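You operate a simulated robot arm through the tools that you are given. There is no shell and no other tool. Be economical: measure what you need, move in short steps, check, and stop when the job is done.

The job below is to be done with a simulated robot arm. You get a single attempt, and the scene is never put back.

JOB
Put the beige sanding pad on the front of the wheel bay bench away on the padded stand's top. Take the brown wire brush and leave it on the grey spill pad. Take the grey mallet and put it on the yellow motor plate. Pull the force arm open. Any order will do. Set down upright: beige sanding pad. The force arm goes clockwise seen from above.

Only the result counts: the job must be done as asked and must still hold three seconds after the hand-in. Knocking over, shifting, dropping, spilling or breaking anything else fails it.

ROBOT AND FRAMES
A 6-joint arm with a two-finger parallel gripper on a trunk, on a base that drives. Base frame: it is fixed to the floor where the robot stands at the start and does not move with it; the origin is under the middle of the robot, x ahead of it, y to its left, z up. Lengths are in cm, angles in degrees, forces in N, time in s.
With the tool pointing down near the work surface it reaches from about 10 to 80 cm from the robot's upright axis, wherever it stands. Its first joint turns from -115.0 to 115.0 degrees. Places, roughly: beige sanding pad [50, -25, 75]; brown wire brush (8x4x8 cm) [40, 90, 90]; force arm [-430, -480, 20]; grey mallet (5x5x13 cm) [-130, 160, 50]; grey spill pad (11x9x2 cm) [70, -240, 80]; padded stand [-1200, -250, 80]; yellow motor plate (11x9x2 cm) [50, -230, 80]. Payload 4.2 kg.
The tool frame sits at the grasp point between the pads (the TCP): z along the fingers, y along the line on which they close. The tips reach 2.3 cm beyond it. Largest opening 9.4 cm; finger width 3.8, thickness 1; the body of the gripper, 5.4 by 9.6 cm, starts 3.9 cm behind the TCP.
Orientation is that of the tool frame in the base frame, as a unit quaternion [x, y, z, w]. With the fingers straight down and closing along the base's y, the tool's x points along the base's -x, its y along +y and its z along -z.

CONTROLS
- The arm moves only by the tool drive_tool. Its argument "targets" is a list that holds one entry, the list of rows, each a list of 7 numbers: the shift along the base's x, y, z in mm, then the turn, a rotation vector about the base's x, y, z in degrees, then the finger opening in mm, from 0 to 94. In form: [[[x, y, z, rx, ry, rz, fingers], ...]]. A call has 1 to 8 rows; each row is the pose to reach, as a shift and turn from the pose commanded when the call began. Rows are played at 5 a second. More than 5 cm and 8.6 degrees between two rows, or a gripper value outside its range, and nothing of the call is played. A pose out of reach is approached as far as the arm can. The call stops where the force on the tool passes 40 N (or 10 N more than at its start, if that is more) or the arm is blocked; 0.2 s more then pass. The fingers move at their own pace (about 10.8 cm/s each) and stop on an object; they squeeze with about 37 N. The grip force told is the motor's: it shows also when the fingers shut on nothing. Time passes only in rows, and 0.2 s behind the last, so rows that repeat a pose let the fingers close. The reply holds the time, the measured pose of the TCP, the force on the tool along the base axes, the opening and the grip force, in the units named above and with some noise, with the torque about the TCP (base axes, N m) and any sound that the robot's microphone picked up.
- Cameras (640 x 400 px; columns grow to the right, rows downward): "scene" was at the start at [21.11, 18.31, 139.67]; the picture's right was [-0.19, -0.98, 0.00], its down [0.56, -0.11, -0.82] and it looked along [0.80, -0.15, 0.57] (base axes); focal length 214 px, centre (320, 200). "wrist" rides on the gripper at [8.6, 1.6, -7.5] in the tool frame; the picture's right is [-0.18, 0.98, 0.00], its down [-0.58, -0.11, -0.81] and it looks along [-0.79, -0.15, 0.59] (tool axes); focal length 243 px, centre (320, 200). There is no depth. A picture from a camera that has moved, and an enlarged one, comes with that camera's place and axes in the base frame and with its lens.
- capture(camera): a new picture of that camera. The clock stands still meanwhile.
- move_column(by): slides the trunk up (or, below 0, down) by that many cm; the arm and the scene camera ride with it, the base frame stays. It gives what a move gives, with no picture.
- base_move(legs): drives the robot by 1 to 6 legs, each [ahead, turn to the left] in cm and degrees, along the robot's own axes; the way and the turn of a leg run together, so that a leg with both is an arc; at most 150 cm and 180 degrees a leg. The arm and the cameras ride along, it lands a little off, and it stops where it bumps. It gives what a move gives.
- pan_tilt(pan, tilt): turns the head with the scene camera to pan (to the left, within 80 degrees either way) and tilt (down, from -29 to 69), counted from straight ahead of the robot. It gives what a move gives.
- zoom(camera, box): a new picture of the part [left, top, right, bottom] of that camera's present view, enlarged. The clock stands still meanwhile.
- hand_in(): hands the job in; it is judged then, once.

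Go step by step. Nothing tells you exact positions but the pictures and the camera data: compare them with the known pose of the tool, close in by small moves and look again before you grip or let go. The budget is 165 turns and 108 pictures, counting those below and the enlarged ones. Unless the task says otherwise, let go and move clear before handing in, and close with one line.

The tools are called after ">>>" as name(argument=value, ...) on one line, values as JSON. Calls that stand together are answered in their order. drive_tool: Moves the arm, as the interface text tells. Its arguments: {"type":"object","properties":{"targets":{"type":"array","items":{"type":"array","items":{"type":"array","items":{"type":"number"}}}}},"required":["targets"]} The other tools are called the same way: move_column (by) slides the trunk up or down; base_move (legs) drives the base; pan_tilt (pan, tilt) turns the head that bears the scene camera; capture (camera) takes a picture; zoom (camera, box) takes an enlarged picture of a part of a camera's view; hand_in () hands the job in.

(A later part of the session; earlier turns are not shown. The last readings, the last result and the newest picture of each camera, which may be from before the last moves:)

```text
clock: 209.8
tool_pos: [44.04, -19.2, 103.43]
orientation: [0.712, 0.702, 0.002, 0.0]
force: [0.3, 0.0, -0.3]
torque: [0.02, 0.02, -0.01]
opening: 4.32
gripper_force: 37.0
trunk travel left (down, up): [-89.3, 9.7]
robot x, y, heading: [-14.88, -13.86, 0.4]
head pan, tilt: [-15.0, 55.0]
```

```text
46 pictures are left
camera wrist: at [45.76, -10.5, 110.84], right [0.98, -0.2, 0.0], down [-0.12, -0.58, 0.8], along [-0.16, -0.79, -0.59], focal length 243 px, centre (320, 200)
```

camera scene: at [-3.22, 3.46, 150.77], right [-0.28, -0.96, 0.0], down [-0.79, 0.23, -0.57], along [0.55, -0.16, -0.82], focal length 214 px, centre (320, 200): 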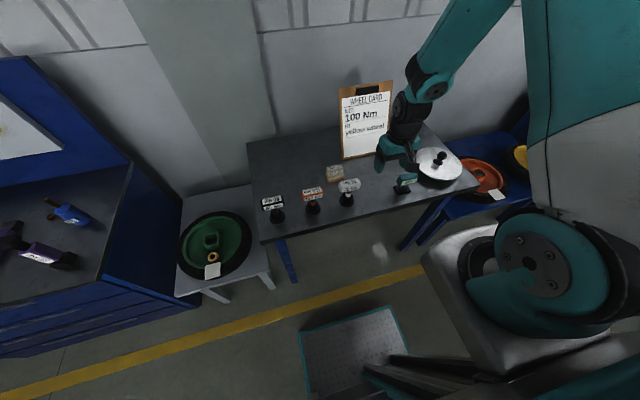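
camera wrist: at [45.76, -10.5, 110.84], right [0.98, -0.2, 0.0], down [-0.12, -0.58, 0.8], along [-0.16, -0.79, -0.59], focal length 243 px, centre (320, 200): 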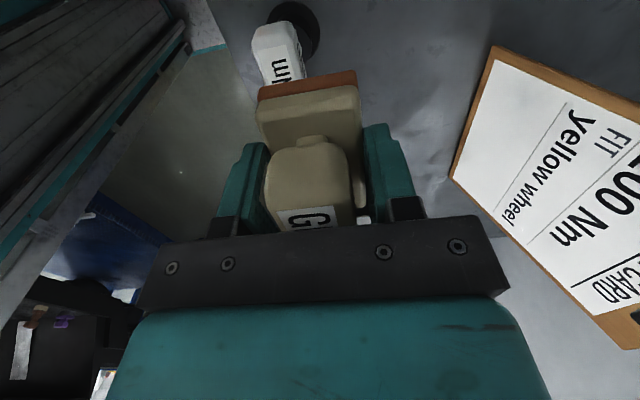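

The pad is held well. Next is the long way to the padded stand at (-1200, -250); I back off, turn into the aisle and look for a way west.

>>> base_move(legs=[[-8, 0], [0, -90], [110, 0]])

>>> pan_tilt(pan=-25, tilt=20)

>>> capture(camera="scene")

```text
clock: 220.0
tool_pos: [-24.78, -183.62, 103.32]
orientation: [1.0, 0.001, 0.002, 0.002]
force: [0.9, -0.1, -0.8]
torque: [0.02, 0.03, -0.01]
opening: 4.37
gripper_force: 36.9
trunk travel left (down, up): [-89.3, 9.7]
robot x, y, heading: [-20.66, -124.44, -88.4]
head pan, tilt: [-15.0, 55.0]
```

```text
clock: 221.0
tool_pos: [-24.74, -183.54, 103.34]
orientation: [1.0, 0.002, 0.001, 0.003]
force: [0.0, -0.5, -2.0]
torque: [0.0, -0.02, -0.01]
opening: 4.36
gripper_force: 37.3
trunk travel left (down, up): [-89.3, 9.7]
robot x, y, heading: [-20.58, -124.94, -88.4]
head pan, tilt: [-25.0, 20.0]
```

```text
45 pictures are left
camera scene: at [-4.16, -147.98, 155.97], right [-0.92, 0.4, 0.0], down [0.14, 0.31, -0.94], along [-0.38, -0.86, -0.34], focal length 214 px, centre (320, 200)
```

scene: 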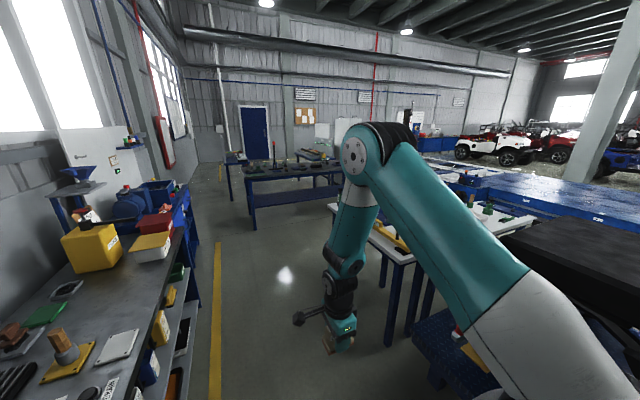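

There is open floor between the near table and the far row. I drive on to y≈-365 and look west.

>>> base_move(legs=[[150, -1.5], [90, 0], [0, -90]])

>>> pan_tilt(pan=5, tilt=18)

>>> capture(camera="scene")

```text
clock: 236.6
tool_pos: [-75.01, -359.21, 103.35]
orientation: [-0.706, 0.708, 0.0, -0.002]
force: [0.2, -0.6, -0.9]
torque: [-0.01, 0.03, 0.02]
opening: 4.35
gripper_force: 37.4
trunk travel left (down, up): [-89.3, 9.7]
robot x, y, heading: [-16.49, -364.3, -179.1]
head pan, tilt: [-25.0, 20.0]
```

```text
clock: 237.5
tool_pos: [-75.08, -359.21, 103.44]
orientation: [-0.705, 0.709, 0.0, -0.003]
force: [-1.5, 0.8, -0.8]
torque: [0.05, 0.01, 0.0]
opening: 4.32
gripper_force: 36.7
trunk travel left (down, up): [-89.3, 9.7]
robot x, y, heading: [-16.43, -364.2, -179.3]
head pan, tilt: [5.0, 18.0]
```

```text
44 pictures are left
camera scene: at [-40.33, -384.89, 156.3], right [-0.1, 0.99, 0.0], down [0.31, 0.03, -0.95], along [-0.95, -0.1, -0.31], focal length 214 px, centre (320, 200)
```

scene: 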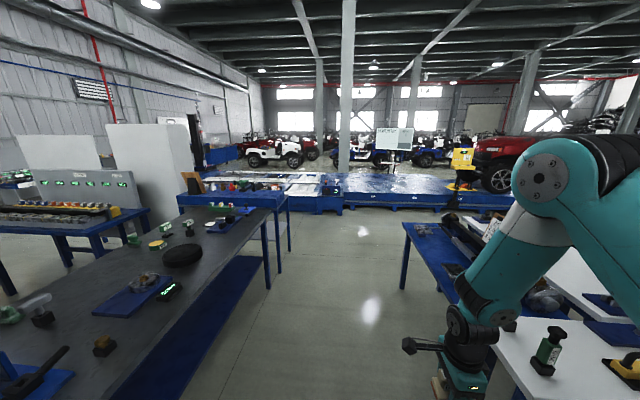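

A lane leads west between tables toward a low blue platform. I zoom that part to find the way past it.

>>> zoom(camera="scene", box=[160, 100, 520, 240])

```text
1.78 times, centred on (340, 170) of scene
camera zoom: at [-40.33, -384.89, 156.3], right [-0.1, 0.99, 0.0], down [0.31, 0.03, -0.95], along [-0.95, -0.1, -0.31], focal length 381 px, centre (284, 253)
```

zoom: 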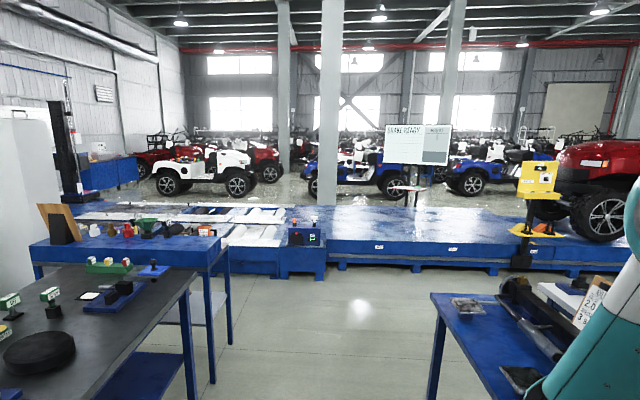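

The lane is about y -457 to -329 wide; I move to its middle at y≈-393 and go on west to x≈-300 for a better look at the platform.

>>> base_move(legs=[[0, 13.5], [120, 0], [0, -14], [150, 0]])

>>> pan_tilt(pan=30, tilt=18)

>>> capture(camera="scene")

```text
clock: 252.3
tool_pos: [-341.11, -388.79, 103.3]
orientation: [-0.703, 0.712, 0.0, -0.003]
force: [-0.5, 0.6, -1.1]
torque: [0.0, 0.02, 0.0]
opening: 4.35
gripper_force: 36.5
trunk travel left (down, up): [-89.3, 9.7]
robot x, y, heading: [-282.33, -394.41, -179.6]
head pan, tilt: [5.0, 18.0]
```

```text
clock: 253.2
tool_pos: [-341.13, -388.82, 103.34]
orientation: [-0.703, 0.711, 0.0, -0.003]
force: [0.7, -0.5, -0.7]
torque: [0.0, -0.02, 0.02]
opening: 4.33
gripper_force: 36.8
trunk travel left (down, up): [-89.3, 9.7]
robot x, y, heading: [-282.59, -394.27, -179.6]
head pan, tilt: [30.0, 18.0]
```

```text
42 pictures are left
camera scene: at [-305.34, -418.58, 156.3], right [-0.51, 0.86, 0.0], down [0.27, 0.16, -0.95], along [-0.82, -0.48, -0.31], focal length 214 px, centre (320, 200)
```

scene: 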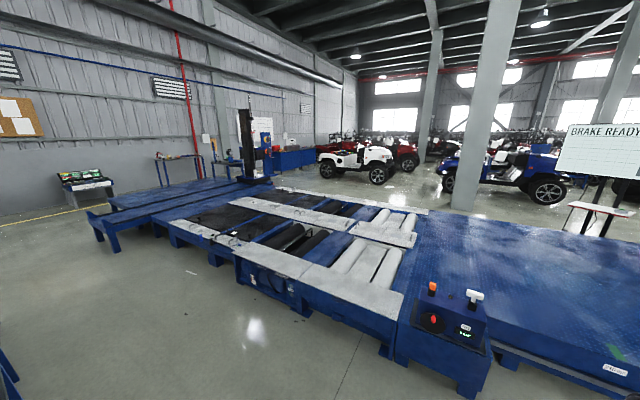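

Here is a brake roller tester; the force arm should show around the middle of this view, low on the front side. I zoom there.

>>> zoom(camera="scene", box=[220, 230, 420, 350])

```text
3.20 times, centred on (320, 290) of scene
camera zoom: at [-305.34, -418.58, 156.3], right [-0.51, 0.86, 0.0], down [0.27, 0.16, -0.95], along [-0.82, -0.48, -0.31], focal length 686 px, centre (320, -88)
```

zoom: 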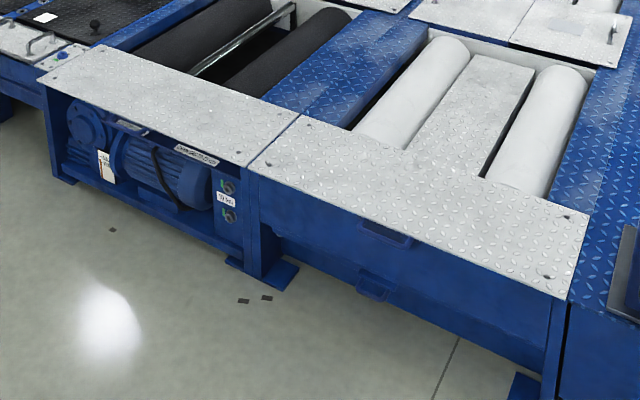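

The closed panel with handles near (-430, -480) is likely the force arm; I will return to it with free fingers. Now I look north along the platform for the shorter way around.

>>> pan_tilt(pan=-35, tilt=15)

>>> capture(camera="scene")

```text
clock: 254.5
tool_pos: [-341.16, -388.77, 103.47]
orientation: [-0.703, 0.711, 0.0, -0.002]
force: [-0.4, -0.3, -1.0]
torque: [0.0, -0.01, 0.02]
opening: 4.37
gripper_force: 37.0
trunk travel left (down, up): [-89.3, 9.7]
robot x, y, heading: [-282.39, -394.23, -179.5]
head pan, tilt: [-35.0, 15.0]
```

```text
40 pictures are left
camera scene: at [-304.98, -408.57, 156.79], right [0.57, 0.82, 0.0], down [0.21, -0.15, -0.97], along [-0.8, 0.55, -0.26], focal length 214 px, centre (320, 200)
```

scene: 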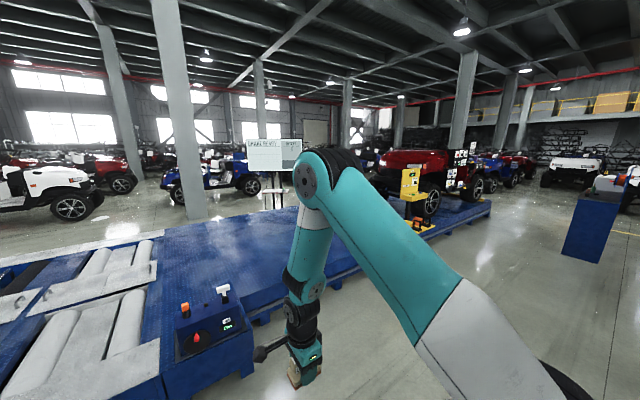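

The platform spans y from about -900 to +100, so I go round its north end: forward a little, then north along x≈-350 to -385.

>>> base_move(legs=[[62, 0], [0, -83], [150, 0], [150, 0], [0, -7.5], [100, 0]])

>>> pan_tilt(pan=40, tilt=15)

>>> capture(camera="scene")

```text
clock: 280.9
tool_pos: [-378.9, 60.45, 103.45]
orientation: [0.004, 1.0, 0.002, -0.001]
force: [-0.4, -0.5, -1.0]
torque: [0.03, 0.0, -0.01]
opening: 4.34
gripper_force: 36.3
trunk travel left (down, up): [-89.3, 9.7]
robot x, y, heading: [-384.14, 1.76, 90.8]
head pan, tilt: [-35.0, 15.0]
```

```text
clock: 282.4
tool_pos: [-378.98, 60.6, 103.27]
orientation: [0.005, 1.0, 0.002, -0.002]
force: [-0.1, 0.0, -1.3]
torque: [0.01, -0.02, 0.01]
opening: 4.35
gripper_force: 36.9
trunk travel left (down, up): [-89.3, 9.7]
robot x, y, heading: [-384.29, 1.97, 90.5]
head pan, tilt: [40.0, 15.0]
```

```text
39 pictures are left
camera scene: at [-409.71, 23.71, 156.79], right [0.76, 0.65, 0.0], down [0.17, -0.2, -0.97], along [-0.63, 0.73, -0.26], focal length 214 px, centre (320, 200)
```

scene: 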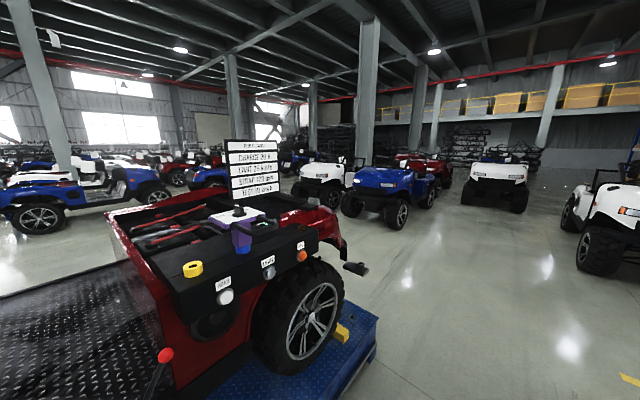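

The platform's north end is near y≈150 and the floor beyond is open at y≈225. I go round it and head west.

>>> base_move(legs=[[150, 0], [75, 0], [0, 89.5], [150, 0], [150, 0]])

>>> pan_tilt(pan=25, tilt=15)

>>> capture(camera="scene")

```text
clock: 311.3
tool_pos: [-743.57, 236.76, 103.37]
orientation: [-0.69, 0.724, 0.0, -0.002]
force: [-0.2, 0.6, -1.0]
torque: [-0.02, 0.03, -0.01]
opening: 4.35
gripper_force: 36.4
trunk travel left (down, up): [-89.3, 9.7]
robot x, y, heading: [-685.08, 229.64, 178.2]
head pan, tilt: [40.0, 15.0]
```

```text
clock: 312.0
tool_pos: [-743.47, 236.78, 103.31]
orientation: [-0.69, 0.723, 0.001, -0.003]
force: [0.9, -0.2, -1.7]
torque: [0.02, -0.03, 0.01]
opening: 4.35
gripper_force: 37.1
trunk travel left (down, up): [-89.3, 9.7]
robot x, y, heading: [-685.06, 229.29, 178.8]
head pan, tilt: [25.0, 15.0]
```

```text
38 pictures are left
camera scene: at [-709.21, 206.5, 156.79], right [-0.4, 0.92, 0.0], down [0.24, 0.1, -0.97], along [-0.89, -0.38, -0.26], focal length 214 px, centre (320, 200)
```

scene: 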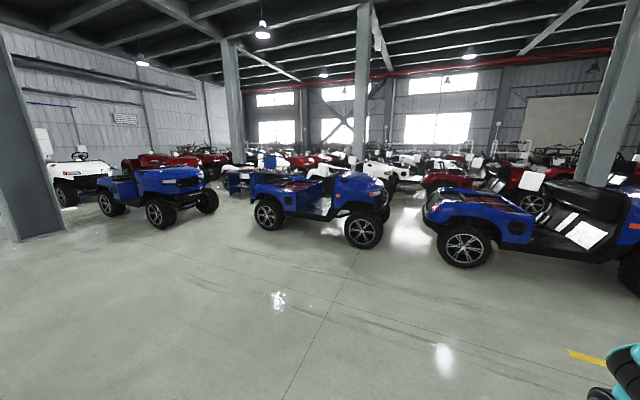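

The stand should lie beyond the gap between the two blue carts. I zoom there to see it and judge the gap.

>>> zoom(camera="scene", box=[90, 120, 410, 260])

```text
2.00 times, centred on (250, 190) of scene
camera zoom: at [-709.21, 206.5, 156.79], right [-0.4, 0.92, 0.0], down [0.24, 0.1, -0.97], along [-0.89, -0.38, -0.26], focal length 429 px, centre (460, 220)
```

zoom: 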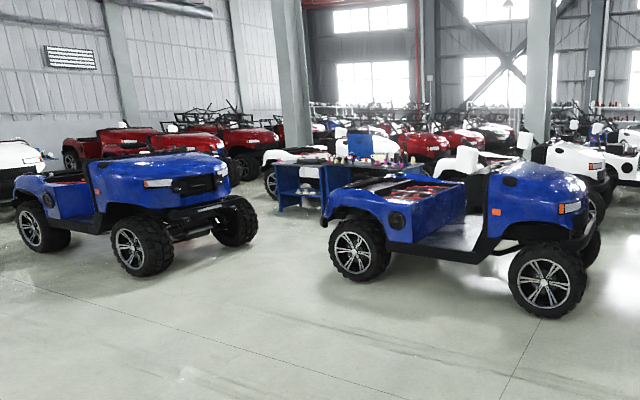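

A blue workbench stands behind the gap, at about x -1200, y -310 to -150. I drive to (-880, -138), then west through the gap.

>>> base_move(legs=[[0, 63.5], [150, 0], [150, 0], [115, 0], [0, -62]])

>>> pan_tilt(pan=10, tilt=20)

>>> capture(camera="scene")

```text
clock: 337.5
tool_pos: [-939.63, -131.32, 103.35]
orientation: [-0.698, 0.716, 0.0, -0.002]
force: [0.4, 0.7, -1.3]
torque: [-0.04, -0.03, 0.04]
opening: 4.33
gripper_force: 37.2
trunk travel left (down, up): [-89.3, 9.7]
robot x, y, heading: [-880.84, -137.28, 179.6]
head pan, tilt: [25.0, 15.0]
```

```text
clock: 338.3
tool_pos: [-939.56, -131.28, 103.28]
orientation: [-0.698, 0.716, 0.0, -0.002]
force: [0.8, -0.2, -1.3]
torque: [0.01, 0.05, 0.0]
opening: 4.34
gripper_force: 36.9
trunk travel left (down, up): [-89.3, 9.7]
robot x, y, heading: [-880.84, -136.77, 179.7]
head pan, tilt: [10.0, 20.0]
```

```text
36 pictures are left
camera scene: at [-905.2, -158.36, 155.98], right [-0.17, 0.99, 0.0], down [0.34, 0.06, -0.94], along [-0.93, -0.16, -0.34], focal length 214 px, centre (320, 200)
```

scene: 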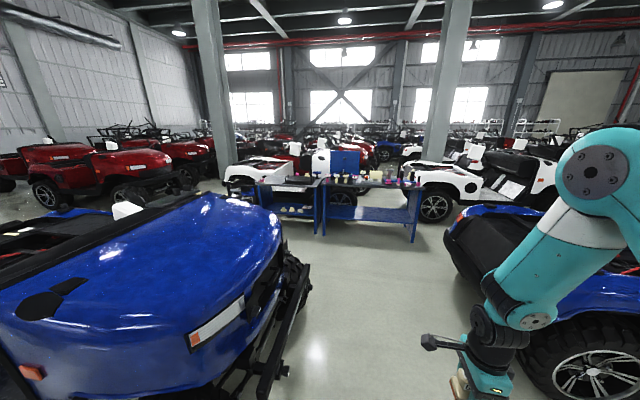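

The gap is centred at y≈-137 and wide enough. I drive straight west through it.

>>> base_move(legs=[[150, 0], [50, 0]])

>>> pan_tilt(pan=25, tilt=35)

>>> capture(camera="scene")

```text
clock: 348.3
tool_pos: [-1139.97, -128.87, 103.28]
orientation: [-0.696, 0.718, -0.001, -0.002]
force: [0.4, -0.1, -1.4]
torque: [0.01, -0.02, 0.02]
opening: 4.32
gripper_force: 36.9
trunk travel left (down, up): [-89.3, 9.7]
robot x, y, heading: [-1081.35, -135.25, 179.5]
head pan, tilt: [10.0, 20.0]
```

```text
clock: 349.0
tool_pos: [-1139.95, -128.85, 103.31]
orientation: [-0.696, 0.718, 0.0, -0.003]
force: [0.8, -0.5, -0.8]
torque: [-0.02, 0.04, 0.01]
opening: 4.3
gripper_force: 36.9
trunk travel left (down, up): [-89.3, 9.7]
robot x, y, heading: [-1081.38, -135.34, 179.2]
head pan, tilt: [25.0, 35.0]
```

```text
35 pictures are left
camera scene: at [-1104.61, -158.35, 153.6], right [-0.41, 0.91, 0.0], down [0.52, 0.24, -0.82], along [-0.75, -0.34, -0.57], focal length 214 px, centre (320, 200)
```

scene: 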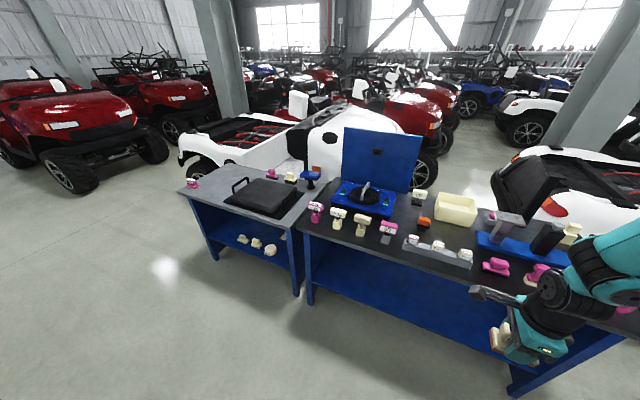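

The bench with polishing gear is here; the dark padded piece at about (-1190, -235) matches the padded stand. I zoom in.

>>> zoom(camera="scene", box=[170, 150, 350, 260])

```text
3.56 times, centred on (260, 205) of scene
camera zoom: at [-1104.61, -158.35, 153.6], right [-0.41, 0.91, 0.0], down [0.52, 0.24, -0.82], along [-0.75, -0.34, -0.57], focal length 763 px, centre (533, 182)
```

zoom: 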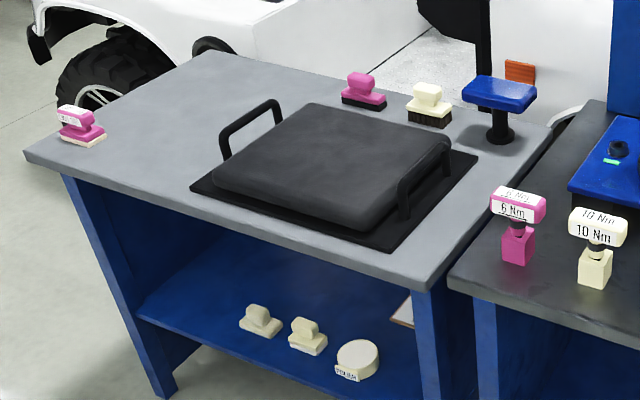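

The grey-topped stand with the cushion fits the given place (its centre is about (-1195, -247, 80)); its top has a free strip left of the cushion, around (-1196, -270), next to similar pads. I drive in front of that.

>>> base_move(legs=[[0, 73.5], [137, 0], [0, -73]])

>>> pan_tilt(pan=-5, tilt=45)

>>> capture(camera="scene")

```text
clock: 362.2
tool_pos: [-1180.93, -260.41, 103.43]
orientation: [-0.698, 0.716, 0.0, -0.002]
force: [-1.2, -0.4, -1.2]
torque: [0.01, 0.02, -0.01]
opening: 4.36
gripper_force: 36.9
trunk travel left (down, up): [-89.3, 9.7]
robot x, y, heading: [-1122.06, -266.17, 179.8]
head pan, tilt: [25.0, 35.0]
```

```text
clock: 363.2
tool_pos: [-1180.88, -260.35, 103.29]
orientation: [-0.698, 0.716, 0.0, -0.003]
force: [-0.4, 0.4, -1.8]
torque: [-0.02, 0.0, 0.0]
opening: 4.33
gripper_force: 37.0
trunk travel left (down, up): [-89.3, 9.7]
robot x, y, heading: [-1122.25, -266.65, 179.7]
head pan, tilt: [-5.0, 45.0]
```

```text
33 pictures are left
camera scene: at [-1145.51, -285.22, 152.11], right [0.09, 1.0, 0.0], down [0.7, -0.07, -0.71], along [-0.7, 0.07, -0.71], focal length 214 px, centre (320, 200)
```

scene: 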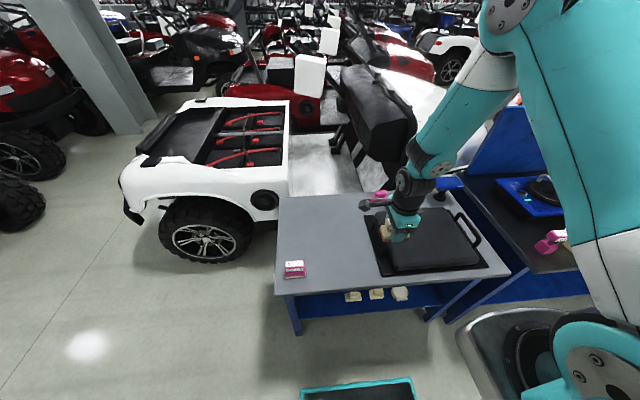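

The free strip on the stand's top runs from y -297 to -260; I aim for (-1197, -277). I move over it at height first.

>>> drive_tool(targets=[[[-27, -28, 0, 0, 0, 0, 0], [-54, -56, 0, 0, 0, 0, 0], [-81, -84, 0, 0, 0, 0, 0], [-108, -112, 0, 0, 0, 0, 0], [-135, -140, 0, 0, 0, 0, 0], [-160, -166, 0, 0, 0, 0, 0], [-160, -166, 0, 0, 0, 0, 0]]])

>>> move_column(by=-14)

>>> zoom(camera="scene", box=[250, 160, 430, 300])

>>> capture(camera="wrist")

```text
clock: 364.8
tool_pos: [-1196.82, -276.96, 103.27]
orientation: [-0.698, 0.716, -0.001, -0.003]
force: [0.3, -0.6, -1.3]
torque: [0.01, 0.0, 0.01]
opening: 4.31
gripper_force: 36.9
trunk travel left (down, up): [-89.3, 9.7]
robot x, y, heading: [-1121.91, -266.83, 179.8]
head pan, tilt: [-5.0, 45.0]
```

```text
clock: 366.4
tool_pos: [-1196.9, -276.91, 89.19]
orientation: [-0.698, 0.716, 0.0, -0.002]
force: [-0.6, 0.6, -0.7]
torque: [0.0, -0.02, 0.0]
opening: 4.29
gripper_force: 37.4
trunk travel left (down, up): [-75.3, 23.7]
robot x, y, heading: [-1122.32, -266.53, 179.6]
head pan, tilt: [-5.0, 45.0]
```

```text
2.86 times, centred on (340, 230) of scene
camera zoom: at [-1145.51, -285.22, 138.11], right [0.09, 1.0, 0.0], down [0.7, -0.07, -0.71], along [-0.7, 0.07, -0.71], focal length 613 px, centre (263, 114)
```

zoom: 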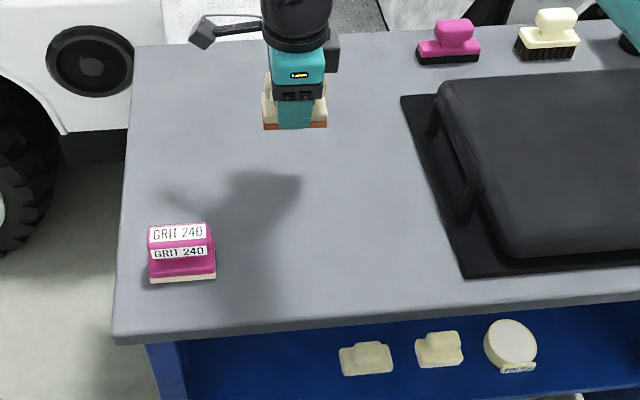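

```text
31 pictures are left
camera wrist: at [-1198.66, -285.51, 96.74], right [-0.98, 0.21, 0.0], down [0.13, 0.58, 0.8], along [0.17, 0.79, -0.59], focal length 243 px, centre (320, 200)
```

wrist: 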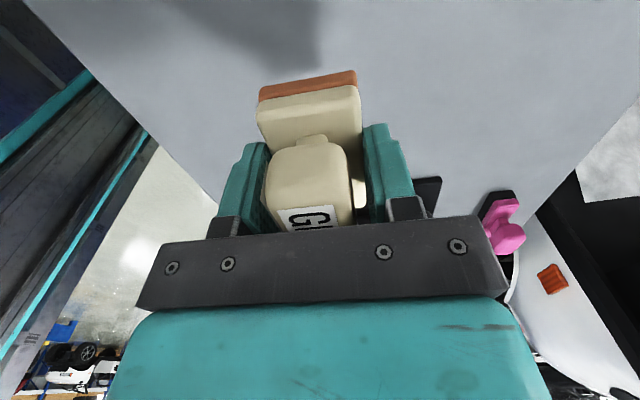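

The pad hangs above the free surface. I lower it in small steps watching the force.

>>> drive_tool(targets=[[[0, 0, -10, 0, 0, 0, 0], [0, 0, -20, 0, 0, 0, 0], [0, 0, -28, 0, 0, 0, 0], [0, 0, -32, 0, 0, 0, 0], [0, 0, -36, 0, 0, 0, 0], [0, 0, -40, 0, 0, 0, 0]]])

>>> zoom(camera="scene", box=[290, 160, 390, 240])

```text
clock: 367.8
tool_pos: [-1196.87, -276.9, 85.26]
orientation: [-0.698, 0.716, 0.0, -0.002]
force: [-0.4, 0.3, -1.0]
torque: [0.01, 0.0, -0.03]
opening: 4.33
gripper_force: 37.0
trunk travel left (down, up): [-75.3, 23.7]
robot x, y, heading: [-1122.09, -266.3, 179.7]
head pan, tilt: [-5.0, 45.0]
```

```text
5.00 times, centred on (340, 200) of scene
camera zoom: at [-1145.51, -285.22, 138.11], right [0.09, 1.0, 0.0], down [0.7, -0.07, -0.71], along [-0.7, 0.07, -0.71], focal length 1072 px, centre (220, 200)
```

zoom: 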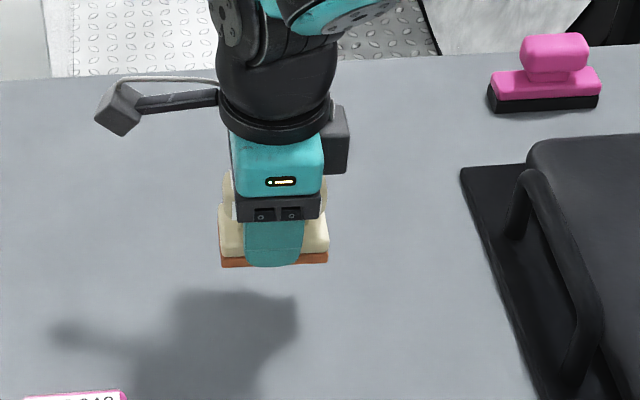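

Still in the air; I continue down.

>>> drive_tool(targets=[[[0, 0, -6, 0, 0, 0, 0], [0, 0, -12, 0, 0, 0, 0], [0, 0, -18, 0, 0, 0, 0], [0, 0, -23, 0, 0, 0, 0], [0, 0, -28, 0, 0, 0, 0], [0, 0, -32, 0, 0, 0, 0]]])

>>> zoom(camera="scene", box=[290, 160, 390, 240])

```text
clock: 369.2
tool_pos: [-1196.85, -276.88, 82.1]
orientation: [-0.698, 0.716, -0.001, -0.002]
force: [0.1, 0.3, -1.0]
torque: [0.0, 0.02, -0.04]
opening: 4.34
gripper_force: 37.4
trunk travel left (down, up): [-75.3, 23.7]
robot x, y, heading: [-1122.39, -266.23, 179.7]
head pan, tilt: [-5.0, 45.0]
```

```text
5.00 times, centred on (340, 200) of scene
camera zoom: at [-1145.51, -285.22, 138.11], right [0.09, 1.0, 0.0], down [0.7, -0.07, -0.71], along [-0.7, 0.07, -0.71], focal length 1072 px, centre (220, 200)
```

zoom: 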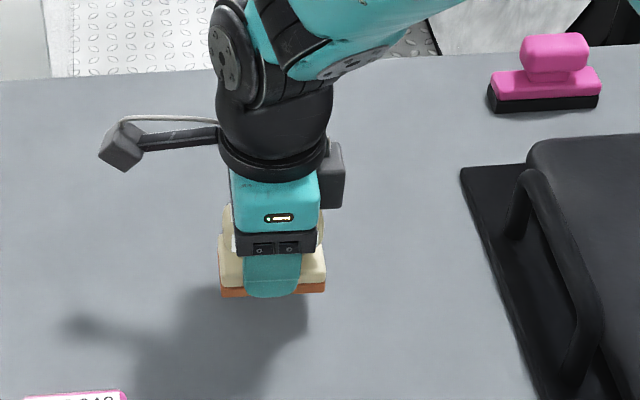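

>>> drive_tool(targets=[[[0, 0, -5, 0, 0, 0, 0], [0, 0, -10, 0, 0, 0, 0], [0, 0, -14, 0, 0, 0, 0], [0, 0, -18, 0, 0, 0, 0], [0, 0, -21, 0, 0, 0, 0], [0, 0, -24, 0, 0, 0, 0]]])

>>> zoom(camera="scene", box=[290, 160, 390, 240])

```text
clock: 370.6
tool_pos: [-1196.84, -277.0, 79.63]
orientation: [-0.698, 0.716, 0.001, -0.003]
force: [-0.2, 0.1, -1.6]
torque: [0.01, 0.01, -0.01]
opening: 4.29
gripper_force: 36.7
trunk travel left (down, up): [-75.3, 23.7]
robot x, y, heading: [-1122.34, -266.45, 179.9]
head pan, tilt: [-5.0, 45.0]
```

```text
5.00 times, centred on (340, 200) of scene
camera zoom: at [-1145.51, -285.22, 138.11], right [0.09, 1.0, 0.0], down [0.7, -0.07, -0.71], along [-0.7, 0.07, -0.71], focal length 1072 px, centre (220, 200)
```

zoom: 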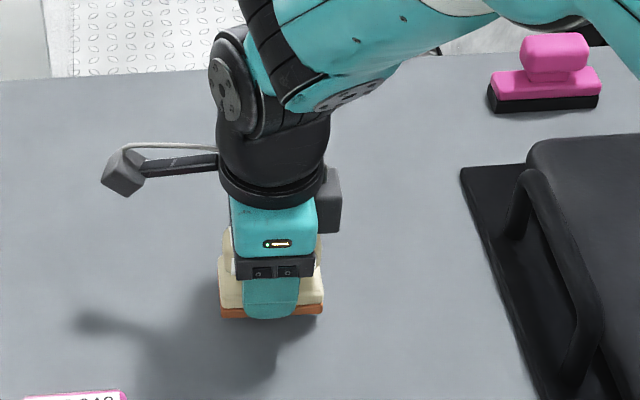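

>>> drive_tool(targets=[[[0, 0, -3, 0, 0, 0, 0], [0, 0, -6, 0, 0, 0, 0], [0, 0, -9, 0, 0, 0, 0], [0, 0, -12, 0, 0, 0, 0], [0, 0, -14, 0, 0, 0, 0], [0, 0, -16, 0, 0, 0, 0], [0, 0, -18, 0, 0, 0, 0]]])

```text
clock: 372.3
tool_pos: [-1196.83, -276.92, 78.33]
orientation: [-0.698, 0.716, 0.001, -0.003]
force: [13.4, 5.2, 22.6]
torque: [0.27, -0.53, -0.02]
opening: 4.34
gripper_force: 36.9
trunk travel left (down, up): [-75.3, 23.7]
robot x, y, heading: [-1122.14, -266.74, 179.8]
head pan, tilt: [-5.0, 45.0]
stopped in row 7: the force on the tool passed its limit at 42 N (the readings are from after the stop); the commanded pose is now the measured one
```

Contact at TCP z 78.3. I open the fingers and rise straight up.

>>> drive_tool(targets=[[[0, 0, 1, 0, 0, 0, 50], [0, 0, 1, 0, 0, 0, 80], [0, 0, 1, 0, 0, 0, 94], [0, 0, 30, 0, 0, 0, 94], [0, 0, 70, 0, 0, 0, 94], [0, 0, 110, 0, 0, 0, 94], [0, 0, 150, 0, 0, 0, 94], [0, 0, 190, 0, 0, 0, 94]]])

>>> capture(camera="wrist")

>>> zoom(camera="scene", box=[250, 160, 430, 300])

```text
clock: 374.1
tool_pos: [-1196.79, -276.68, 97.06]
orientation: [-0.697, 0.717, 0.001, -0.002]
force: [0.6, 0.1, -0.8]
torque: [-0.02, 0.0, 0.02]
opening: 9.41
gripper_force: 0.1
trunk travel left (down, up): [-75.3, 23.7]
robot x, y, heading: [-1122.36, -266.34, 179.8]
head pan, tilt: [-5.0, 45.0]
```

```text
27 pictures are left
camera wrist: at [-1198.68, -285.32, 104.5], right [-0.98, 0.21, 0.0], down [0.13, 0.58, 0.8], along [0.17, 0.79, -0.6], focal length 243 px, centre (320, 200)
```

wrist: 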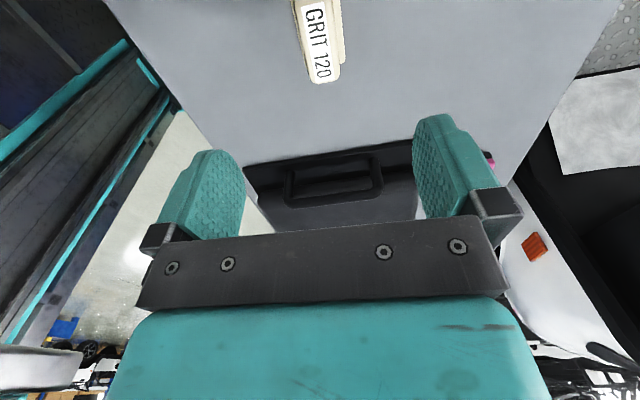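

```text
2.86 times, centred on (340, 230) of scene
camera zoom: at [-1145.54, -285.22, 138.09], right [0.09, 1.0, 0.0], down [0.7, -0.07, -0.71], along [-0.7, 0.07, -0.71], focal length 613 px, centre (263, 114)
```

zoom: 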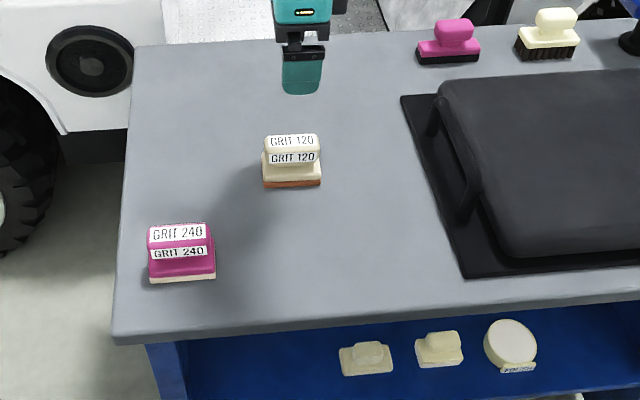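

The sanding pad stands upright on the stand's top, well clear. I fold the arm back and retrace the route, first back to the gap.

>>> drive_tool(targets=[[[27, 28, 10, 0, 0, 0, 30], [54, 56, 20, 0, 0, 0, 30], [81, 84, 30, 0, 0, 0, 30], [108, 112, 40, 0, 0, 0, 30], [135, 140, 40, 0, 0, 0, 30], [160, 166, 40, 0, 0, 0, 30]]])

>>> move_column(by=10)

>>> base_move(legs=[[0, 73], [-137, 0], [0, -73.2]])

```text
clock: 375.5
tool_pos: [-1181.04, -260.3, 101.12]
orientation: [-0.698, 0.716, 0.001, -0.004]
force: [-0.4, -1.0, -0.1]
torque: [0.01, 0.02, -0.02]
opening: 2.98
gripper_force: 0.0
trunk travel left (down, up): [-75.3, 23.7]
robot x, y, heading: [-1122.17, -266.43, 179.7]
head pan, tilt: [-5.0, 45.0]
```

```text
clock: 376.9
tool_pos: [-1180.98, -260.4, 111.11]
orientation: [-0.698, 0.716, 0.001, -0.004]
force: [0.4, -0.1, -1.2]
torque: [0.01, -0.01, 0.02]
opening: 2.99
gripper_force: 0.1
trunk travel left (down, up): [-85.3, 13.7]
robot x, y, heading: [-1122.31, -266.61, 179.7]
head pan, tilt: [-5.0, 45.0]
```

```text
clock: 390.0
tool_pos: [-1143.33, -132.26, 111.02]
orientation: [0.713, -0.701, -0.001, 0.003]
force: [0.1, -0.9, -0.8]
torque: [0.01, -0.01, 0.0]
opening: 2.99
gripper_force: 0.0
trunk travel left (down, up): [-85.3, 13.7]
robot x, y, heading: [-1083.91, -135.76, -178.1]
head pan, tilt: [-5.0, 45.0]
```

>>> base_move(legs=[[0, -2.2], [-150, 0], [-55, 0], [0, -118], [150, 0], [150, 0]])

```text
clock: 419.4
tool_pos: [-707.81, 177.72, 111.17]
orientation: [0.248, 0.969, 0.004, -0.001]
force: [0.5, 0.5, 0.2]
torque: [0.01, -0.01, -0.01]
opening: 3.01
gripper_force: 0.1
trunk travel left (down, up): [-85.3, 13.7]
robot x, y, heading: [-740.23, 127.95, 62.5]
head pan, tilt: [-5.0, 45.0]
```

>>> base_move(legs=[[110, 0], [0, -62.3], [150, 0], [154, 0], [0, -90.2], [150, 0]])

```text
refused: 154 is not a number from -150 to 150
```

>>> base_move(legs=[[114, 0], [0, -62.3], [150, 0], [150, 0], [0, -90.2], [150, 0]])

```text
clock: 452.9
tool_pos: [-393.23, 23.19, 111.1]
orientation: [1.0, -0.012, 0.002, 0.004]
force: [-1.0, 0.1, -0.5]
torque: [0.0, -0.01, 0.03]
opening: 3.0
gripper_force: 0.0
trunk travel left (down, up): [-85.3, 13.7]
robot x, y, heading: [-387.45, 82.08, -90.4]
head pan, tilt: [-5.0, 45.0]
```

>>> base_move(legs=[[0, 4.6], [150, 0], [150, 0], [150, 0]])

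>>> pan_tilt(pan=-30, tilt=38)

>>> capture(camera="scene")

```text
clock: 474.9
tool_pos: [-354.16, -426.02, 111.12]
orientation: [0.999, 0.033, 0.002, 0.003]
force: [0.3, 0.4, 0.9]
torque: [0.0, -0.01, 0.0]
opening: 3.01
gripper_force: 0.1
trunk travel left (down, up): [-85.3, 13.7]
robot x, y, heading: [-353.56, -366.78, -85.0]
head pan, tilt: [-5.0, 45.0]
```

```text
clock: 475.8
tool_pos: [-354.26, -426.02, 111.06]
orientation: [0.999, 0.033, 0.002, 0.002]
force: [-0.3, 0.1, 0.5]
torque: [-0.01, -0.01, 0.0]
opening: 3.04
gripper_force: 0.0
trunk travel left (down, up): [-85.3, 13.7]
robot x, y, heading: [-353.21, -366.31, -85.0]
head pan, tilt: [-30.0, 38.0]
```

```text
25 pictures are left
camera scene: at [-336.33, -388.17, 149.13], right [-0.91, 0.42, 0.0], down [0.26, 0.56, -0.79], along [-0.33, -0.71, -0.62], focal length 214 px, centre (320, 200)
```

scene: 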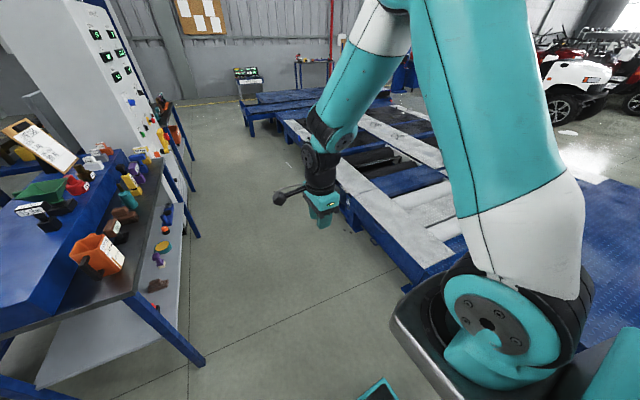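

I zoom on the tester's front where the force arm should be.

>>> zoom(camera="scene", box=[320, 180, 460, 290])

```text
3.64 times, centred on (390, 235) of scene
camera zoom: at [-336.33, -388.17, 149.13], right [-0.91, 0.42, 0.0], down [0.26, 0.56, -0.79], along [-0.33, -0.71, -0.62], focal length 780 px, centre (66, 73)
```

zoom: 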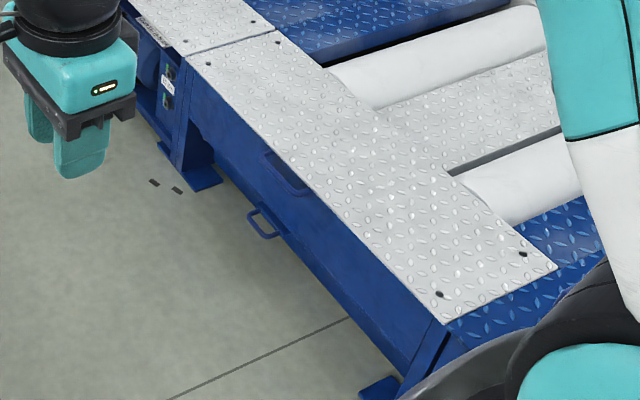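

The handle of the force arm is a bow sticking out at about (-422.7, -471.8, 19) under the plate; opening clockwise means its hinge is at the south end, so it swings east. I station the robot north of that swing, facing south, and look at it from there.

>>> base_move(legs=[[0, -18.3], [53, 0], [0, 13.3]])

>>> pan_tilt(pan=-45, tilt=55)

>>> capture(camera="scene")

```text
clock: 480.7
tool_pos: [-371.04, -477.68, 111.2]
orientation: [1.0, -0.007, 0.003, 0.003]
force: [-0.3, 0.0, -1.0]
torque: [0.01, 0.0, 0.02]
opening: 3.0
gripper_force: 0.0
trunk travel left (down, up): [-85.3, 13.7]
robot x, y, heading: [-365.55, -418.4, -89.7]
head pan, tilt: [-30.0, 38.0]
```

```text
clock: 481.5
tool_pos: [-371.03, -477.53, 111.11]
orientation: [1.0, -0.006, 0.002, 0.003]
force: [-0.2, 0.1, 0.7]
torque: [0.03, 0.03, -0.03]
opening: 3.0
gripper_force: 0.0
trunk travel left (down, up): [-85.3, 13.7]
robot x, y, heading: [-365.62, -418.55, -89.6]
head pan, tilt: [-45.0, 55.0]
```

```text
23 pictures are left
camera scene: at [-351.03, -439.0, 146.77], right [-0.71, 0.7, 0.0], down [0.57, 0.58, -0.57], along [-0.4, -0.41, -0.82], focal length 214 px, centre (320, 200)
```

scene: 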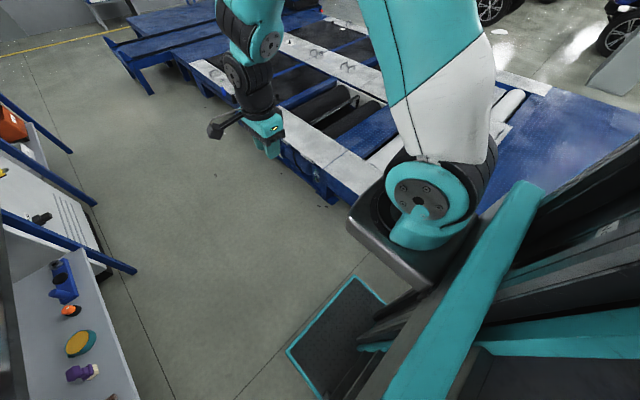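

The handle is hidden behind the shoulder from here, but the wrist camera faces west. I lower the column so that the wrist camera looks straight at it.

>>> move_column(by=-70)

>>> capture(camera="wrist")

```text
refused: -70 is not a number from -40 to 40
```

```text
22 pictures are left
camera wrist: at [-362.42, -479.27, 118.6], right [-0.2, -0.98, 0.01], down [-0.58, 0.12, 0.8], along [-0.79, 0.16, -0.6], focal length 243 px, centre (320, 200)
```

wrist: 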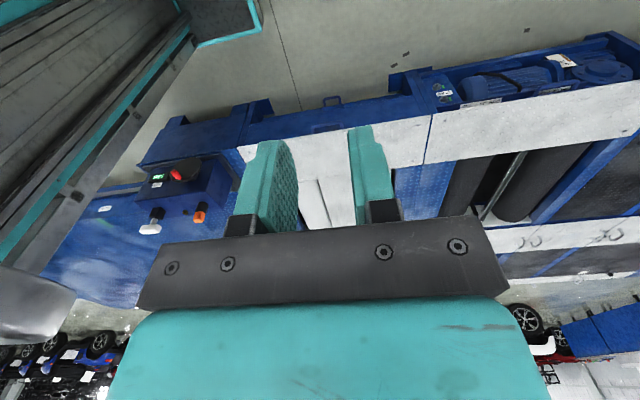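

>>> move_column(by=-40)

>>> move_column(by=-32)

>>> capture(camera="wrist")

```text
clock: 485.3
tool_pos: [-371.0, -477.58, 71.1]
orientation: [1.0, -0.007, 0.002, 0.002]
force: [0.7, 0.2, -1.0]
torque: [0.02, -0.01, -0.02]
opening: 3.01
gripper_force: 0.0
trunk travel left (down, up): [-45.3, 53.7]
robot x, y, heading: [-365.85, -418.61, -89.5]
head pan, tilt: [-45.0, 55.0]
```

```text
clock: 488.5
tool_pos: [-371.01, -477.6, 39.06]
orientation: [1.0, -0.007, 0.001, 0.003]
force: [-0.5, -0.2, -0.2]
torque: [-0.03, 0.01, 0.02]
opening: 3.01
gripper_force: 0.0
trunk travel left (down, up): [-13.3, 85.7]
robot x, y, heading: [-365.7, -418.63, -89.3]
head pan, tilt: [-45.0, 55.0]
```

```text
21 pictures are left
camera wrist: at [-362.42, -479.26, 46.61], right [-0.2, -0.98, 0.01], down [-0.58, 0.12, 0.8], along [-0.79, 0.16, -0.6], focal length 243 px, centre (320, 200)
```

wrist: 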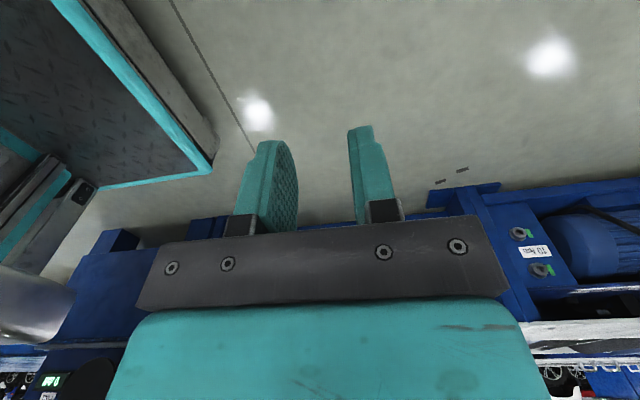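

>>> move_column(by=33)

>>> zoom(camera="wrist", box=[160, 60, 460, 230])

```text
clock: 491.7
tool_pos: [-371.1, -477.59, 72.09]
orientation: [1.0, -0.007, 0.001, 0.004]
force: [-1.1, 0.3, 0.3]
torque: [0.01, 0.01, 0.0]
opening: 2.99
gripper_force: 0.1
trunk travel left (down, up): [-46.3, 52.7]
robot x, y, heading: [-365.42, -418.96, -89.5]
head pan, tilt: [-45.0, 55.0]
```

```text
2.13 times, centred on (310, 145) of wrist
camera zoom: at [-362.42, -479.27, 79.6], right [-0.2, -0.98, 0.01], down [-0.58, 0.12, 0.8], along [-0.79, 0.16, -0.6], focal length 518 px, centre (341, 317)
```

zoom: 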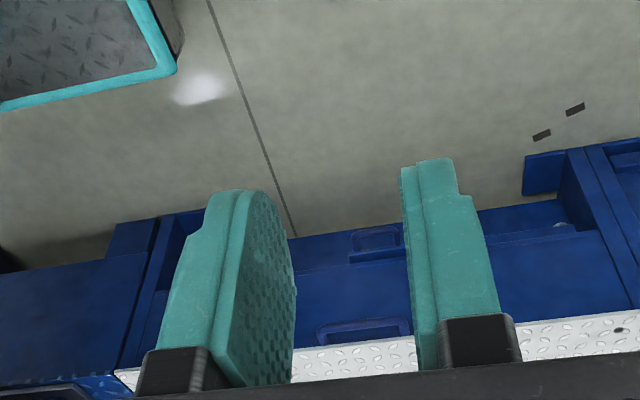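

I can see the bow handle (bar near x -420.7, y -473, z 19, sticking out 5 cm) and the beam running south to a pivot near (-428, -503). I will grip the bar with the tool tilted toward it; first I rotate and move over at a safe height.

>>> drive_tool(targets=[[[-35, 10, 0, 0, 0, -8.5, 60], [-70, 20, 0, 0, 0, -17, 60], [-105, 30, 0, 0, 0, -25.5, 60], [-140, 40, 0, 0, 0, -34, 60], [-175, 50, 0, 0, 0, -42.5, 60], [-210, 60, 0, 0, 0, -51, 60], [-245, 75, 0, 0, 0, -59.5, 60], [-280, 90, 0, 0, 0, -68, 60]]])

>>> drive_tool(targets=[[[0, 0, 0, -2.9, 8.0, 0, 60], [0, 0, 0, -5.8, 16.0, 0, 60], [0, 0, 0, -8.7, 23.9, 0, 60], [0, 0, 0, -11.6, 31.9, 0, 60], [0, 0, 0, -14.5, 39.9, 0, 60], [0, 0, 0, -17.4, 47.9, 0, 60], [0, 0, 0, -20.4, 55.9, 0, 60], [0, 0, 0, -20.4, 55.9, 0, 60]]])

```text
clock: 493.5
tool_pos: [-399.07, -468.6, 72.0]
orientation: [0.824, -0.566, 0.001, 0.003]
force: [-0.6, 1.1, 0.4]
torque: [0.02, -0.02, 0.01]
opening: 6.01
gripper_force: 0.1
trunk travel left (down, up): [-46.3, 52.7]
robot x, y, heading: [-365.67, -418.86, -89.6]
head pan, tilt: [-45.0, 55.0]
```

```text
clock: 495.3
tool_pos: [-400.83, -470.99, 72.93]
orientation: [0.717, -0.489, -0.287, 0.406]
force: [0.5, -0.8, 0.0]
torque: [-0.02, 0.0, -0.02]
opening: 6.0
gripper_force: 0.1
out of reach, approached as far as the arm can: row 5, 6, 7, 8
trunk travel left (down, up): [-46.3, 52.7]
robot x, y, heading: [-365.5, -418.92, -89.5]
head pan, tilt: [-45.0, 55.0]
```

The tool is tilted 60° toward the handle as planned. I lower the column and take a wrist view.

>>> move_column(by=-40)

>>> capture(camera="wrist")

>>> capture(camera="scene")

```text
clock: 499.2
tool_pos: [-400.92, -470.95, 33.06]
orientation: [0.718, -0.488, -0.288, 0.405]
force: [0.7, 0.5, 0.0]
torque: [0.01, 0.0, -0.02]
opening: 5.98
gripper_force: 0.0
trunk travel left (down, up): [-6.3, 92.7]
robot x, y, heading: [-365.69, -418.66, -89.4]
head pan, tilt: [-45.0, 55.0]
```

```text
19 pictures are left
camera wrist: at [-392.48, -477.09, 38.11], right [-0.53, -0.02, 0.85], down [0.49, 0.81, 0.32], along [-0.69, 0.59, -0.41], focal length 243 px, centre (320, 200)
```

wrist: 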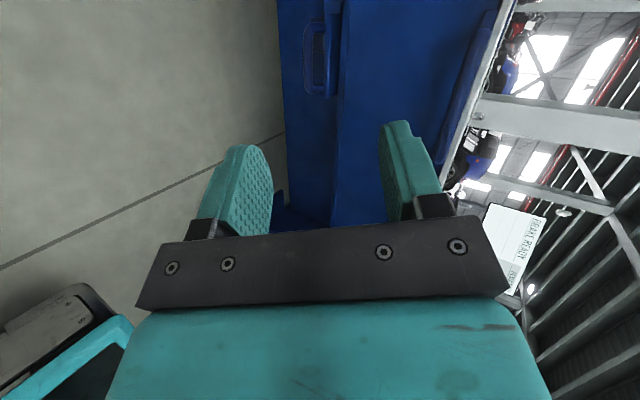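

```text
18 pictures are left
camera scene: at [-351.03, -438.99, 67.77], right [-0.71, 0.7, 0.0], down [0.58, 0.58, -0.57], along [-0.4, -0.41, -0.82], focal length 214 px, centre (320, 200)
```

scene: 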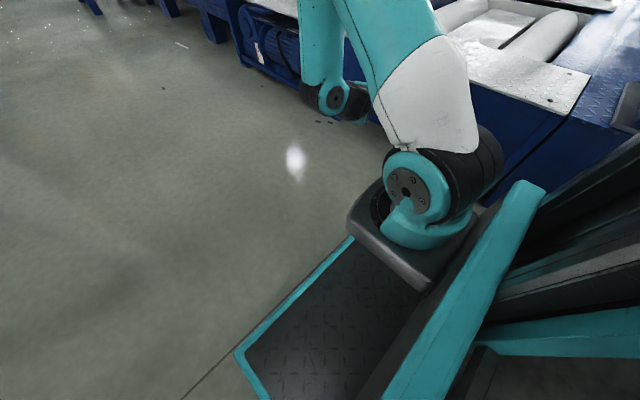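

The handle loop is confirmed at (-422.6, -473, 19). I move to a pre-grasp point 8 cm short of the bar along the tool axis.

>>> drive_tool(targets=[[[-25, 2, -20, 0, 0, 0, 55], [-50, 4, -40, 0, 0, 0, 55], [-75, 6, -60, 0, 0, 0, 55], [-100, 8, -80, 0, 0, 0, 55], [-125, 11, -97, 0, 0, 0, 55], [-125, 11, -97, 0, 0, 0, 55]]])

>>> capture(camera="wrist")

```text
clock: 500.6
tool_pos: [-413.29, -469.87, 23.29]
orientation: [0.718, -0.489, -0.287, 0.404]
force: [-0.8, -0.2, 0.3]
torque: [0.01, -0.01, -0.01]
opening: 5.51
gripper_force: 0.2
trunk travel left (down, up): [-6.3, 92.7]
robot x, y, heading: [-365.44, -418.72, -89.9]
head pan, tilt: [-45.0, 55.0]
```

```text
17 pictures are left
camera wrist: at [-404.98, -475.96, 28.4], right [-0.53, -0.02, 0.85], down [0.49, 0.81, 0.32], along [-0.69, 0.59, -0.41], focal length 243 px, centre (320, 200)
```

wrist: 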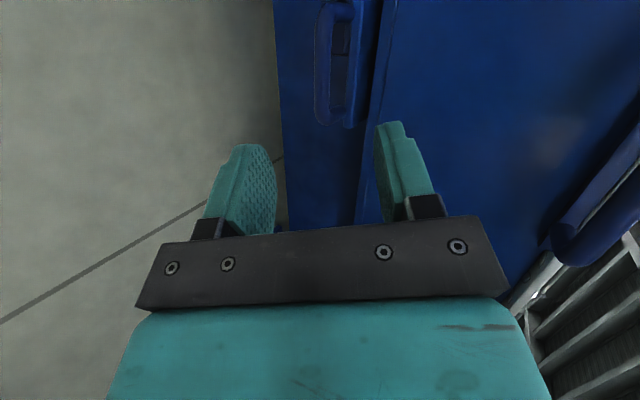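

The bar is centred between the fingers at (-420.5, -473.5, 19). I advance along the tool axis and close on it.

>>> drive_tool(targets=[[[-17, -9, -10, 0, 0, 0, 55], [-34, -17, -20, 0, 0, 0, 55], [-50, -25, -30, 0, 0, 0, 55], [-66, -32, -39, 0, 0, 0, 55], [-66, -32, -39, 0, 0, 0, 55]]])

>>> capture(camera="wrist")

```text
clock: 501.8
tool_pos: [-419.98, -473.16, 19.62]
orientation: [0.718, -0.489, -0.288, 0.404]
force: [-0.4, -0.8, 0.4]
torque: [-0.01, 0.02, 0.02]
opening: 5.46
gripper_force: 0.0
trunk travel left (down, up): [-6.3, 92.7]
robot x, y, heading: [-365.56, -418.77, -89.6]
head pan, tilt: [-45.0, 55.0]
```

```text
16 pictures are left
camera wrist: at [-411.64, -479.18, 24.51], right [-0.53, -0.02, 0.85], down [0.49, 0.81, 0.33], along [-0.69, 0.59, -0.41], focal length 243 px, centre (320, 200)
```

wrist: 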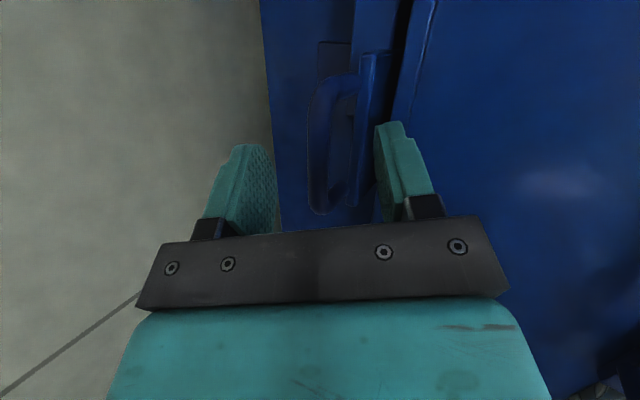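

>>> drive_tool(targets=[[[0, 0, 0, 0, 0, 0, 35], [0, 0, 0, 0, 0, 0, 15], [0, 0, 0, 0, 0, 0, 0], [0, 0, 0, 0, 0, 0, 0], [0, 0, 0, 0, 0, 0, 0]]])

>>> capture(camera="wrist")

```text
clock: 503.0
tool_pos: [-419.92, -473.02, 19.21]
orientation: [0.718, -0.489, -0.286, 0.404]
force: [9.1, 4.4, -15.4]
torque: [-1.69, -0.37, -0.72]
opening: 1.71
gripper_force: 45.6
trunk travel left (down, up): [-6.3, 92.7]
robot x, y, heading: [-365.69, -418.62, -89.6]
head pan, tilt: [-45.0, 55.0]
```

```text
15 pictures are left
camera wrist: at [-411.56, -479.15, 24.39], right [-0.53, -0.02, 0.85], down [0.49, 0.81, 0.33], along [-0.69, 0.59, -0.42], focal length 243 px, centre (320, 200)
```

wrist: 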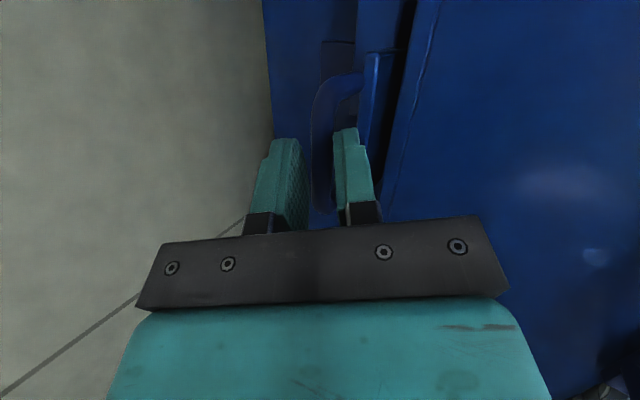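

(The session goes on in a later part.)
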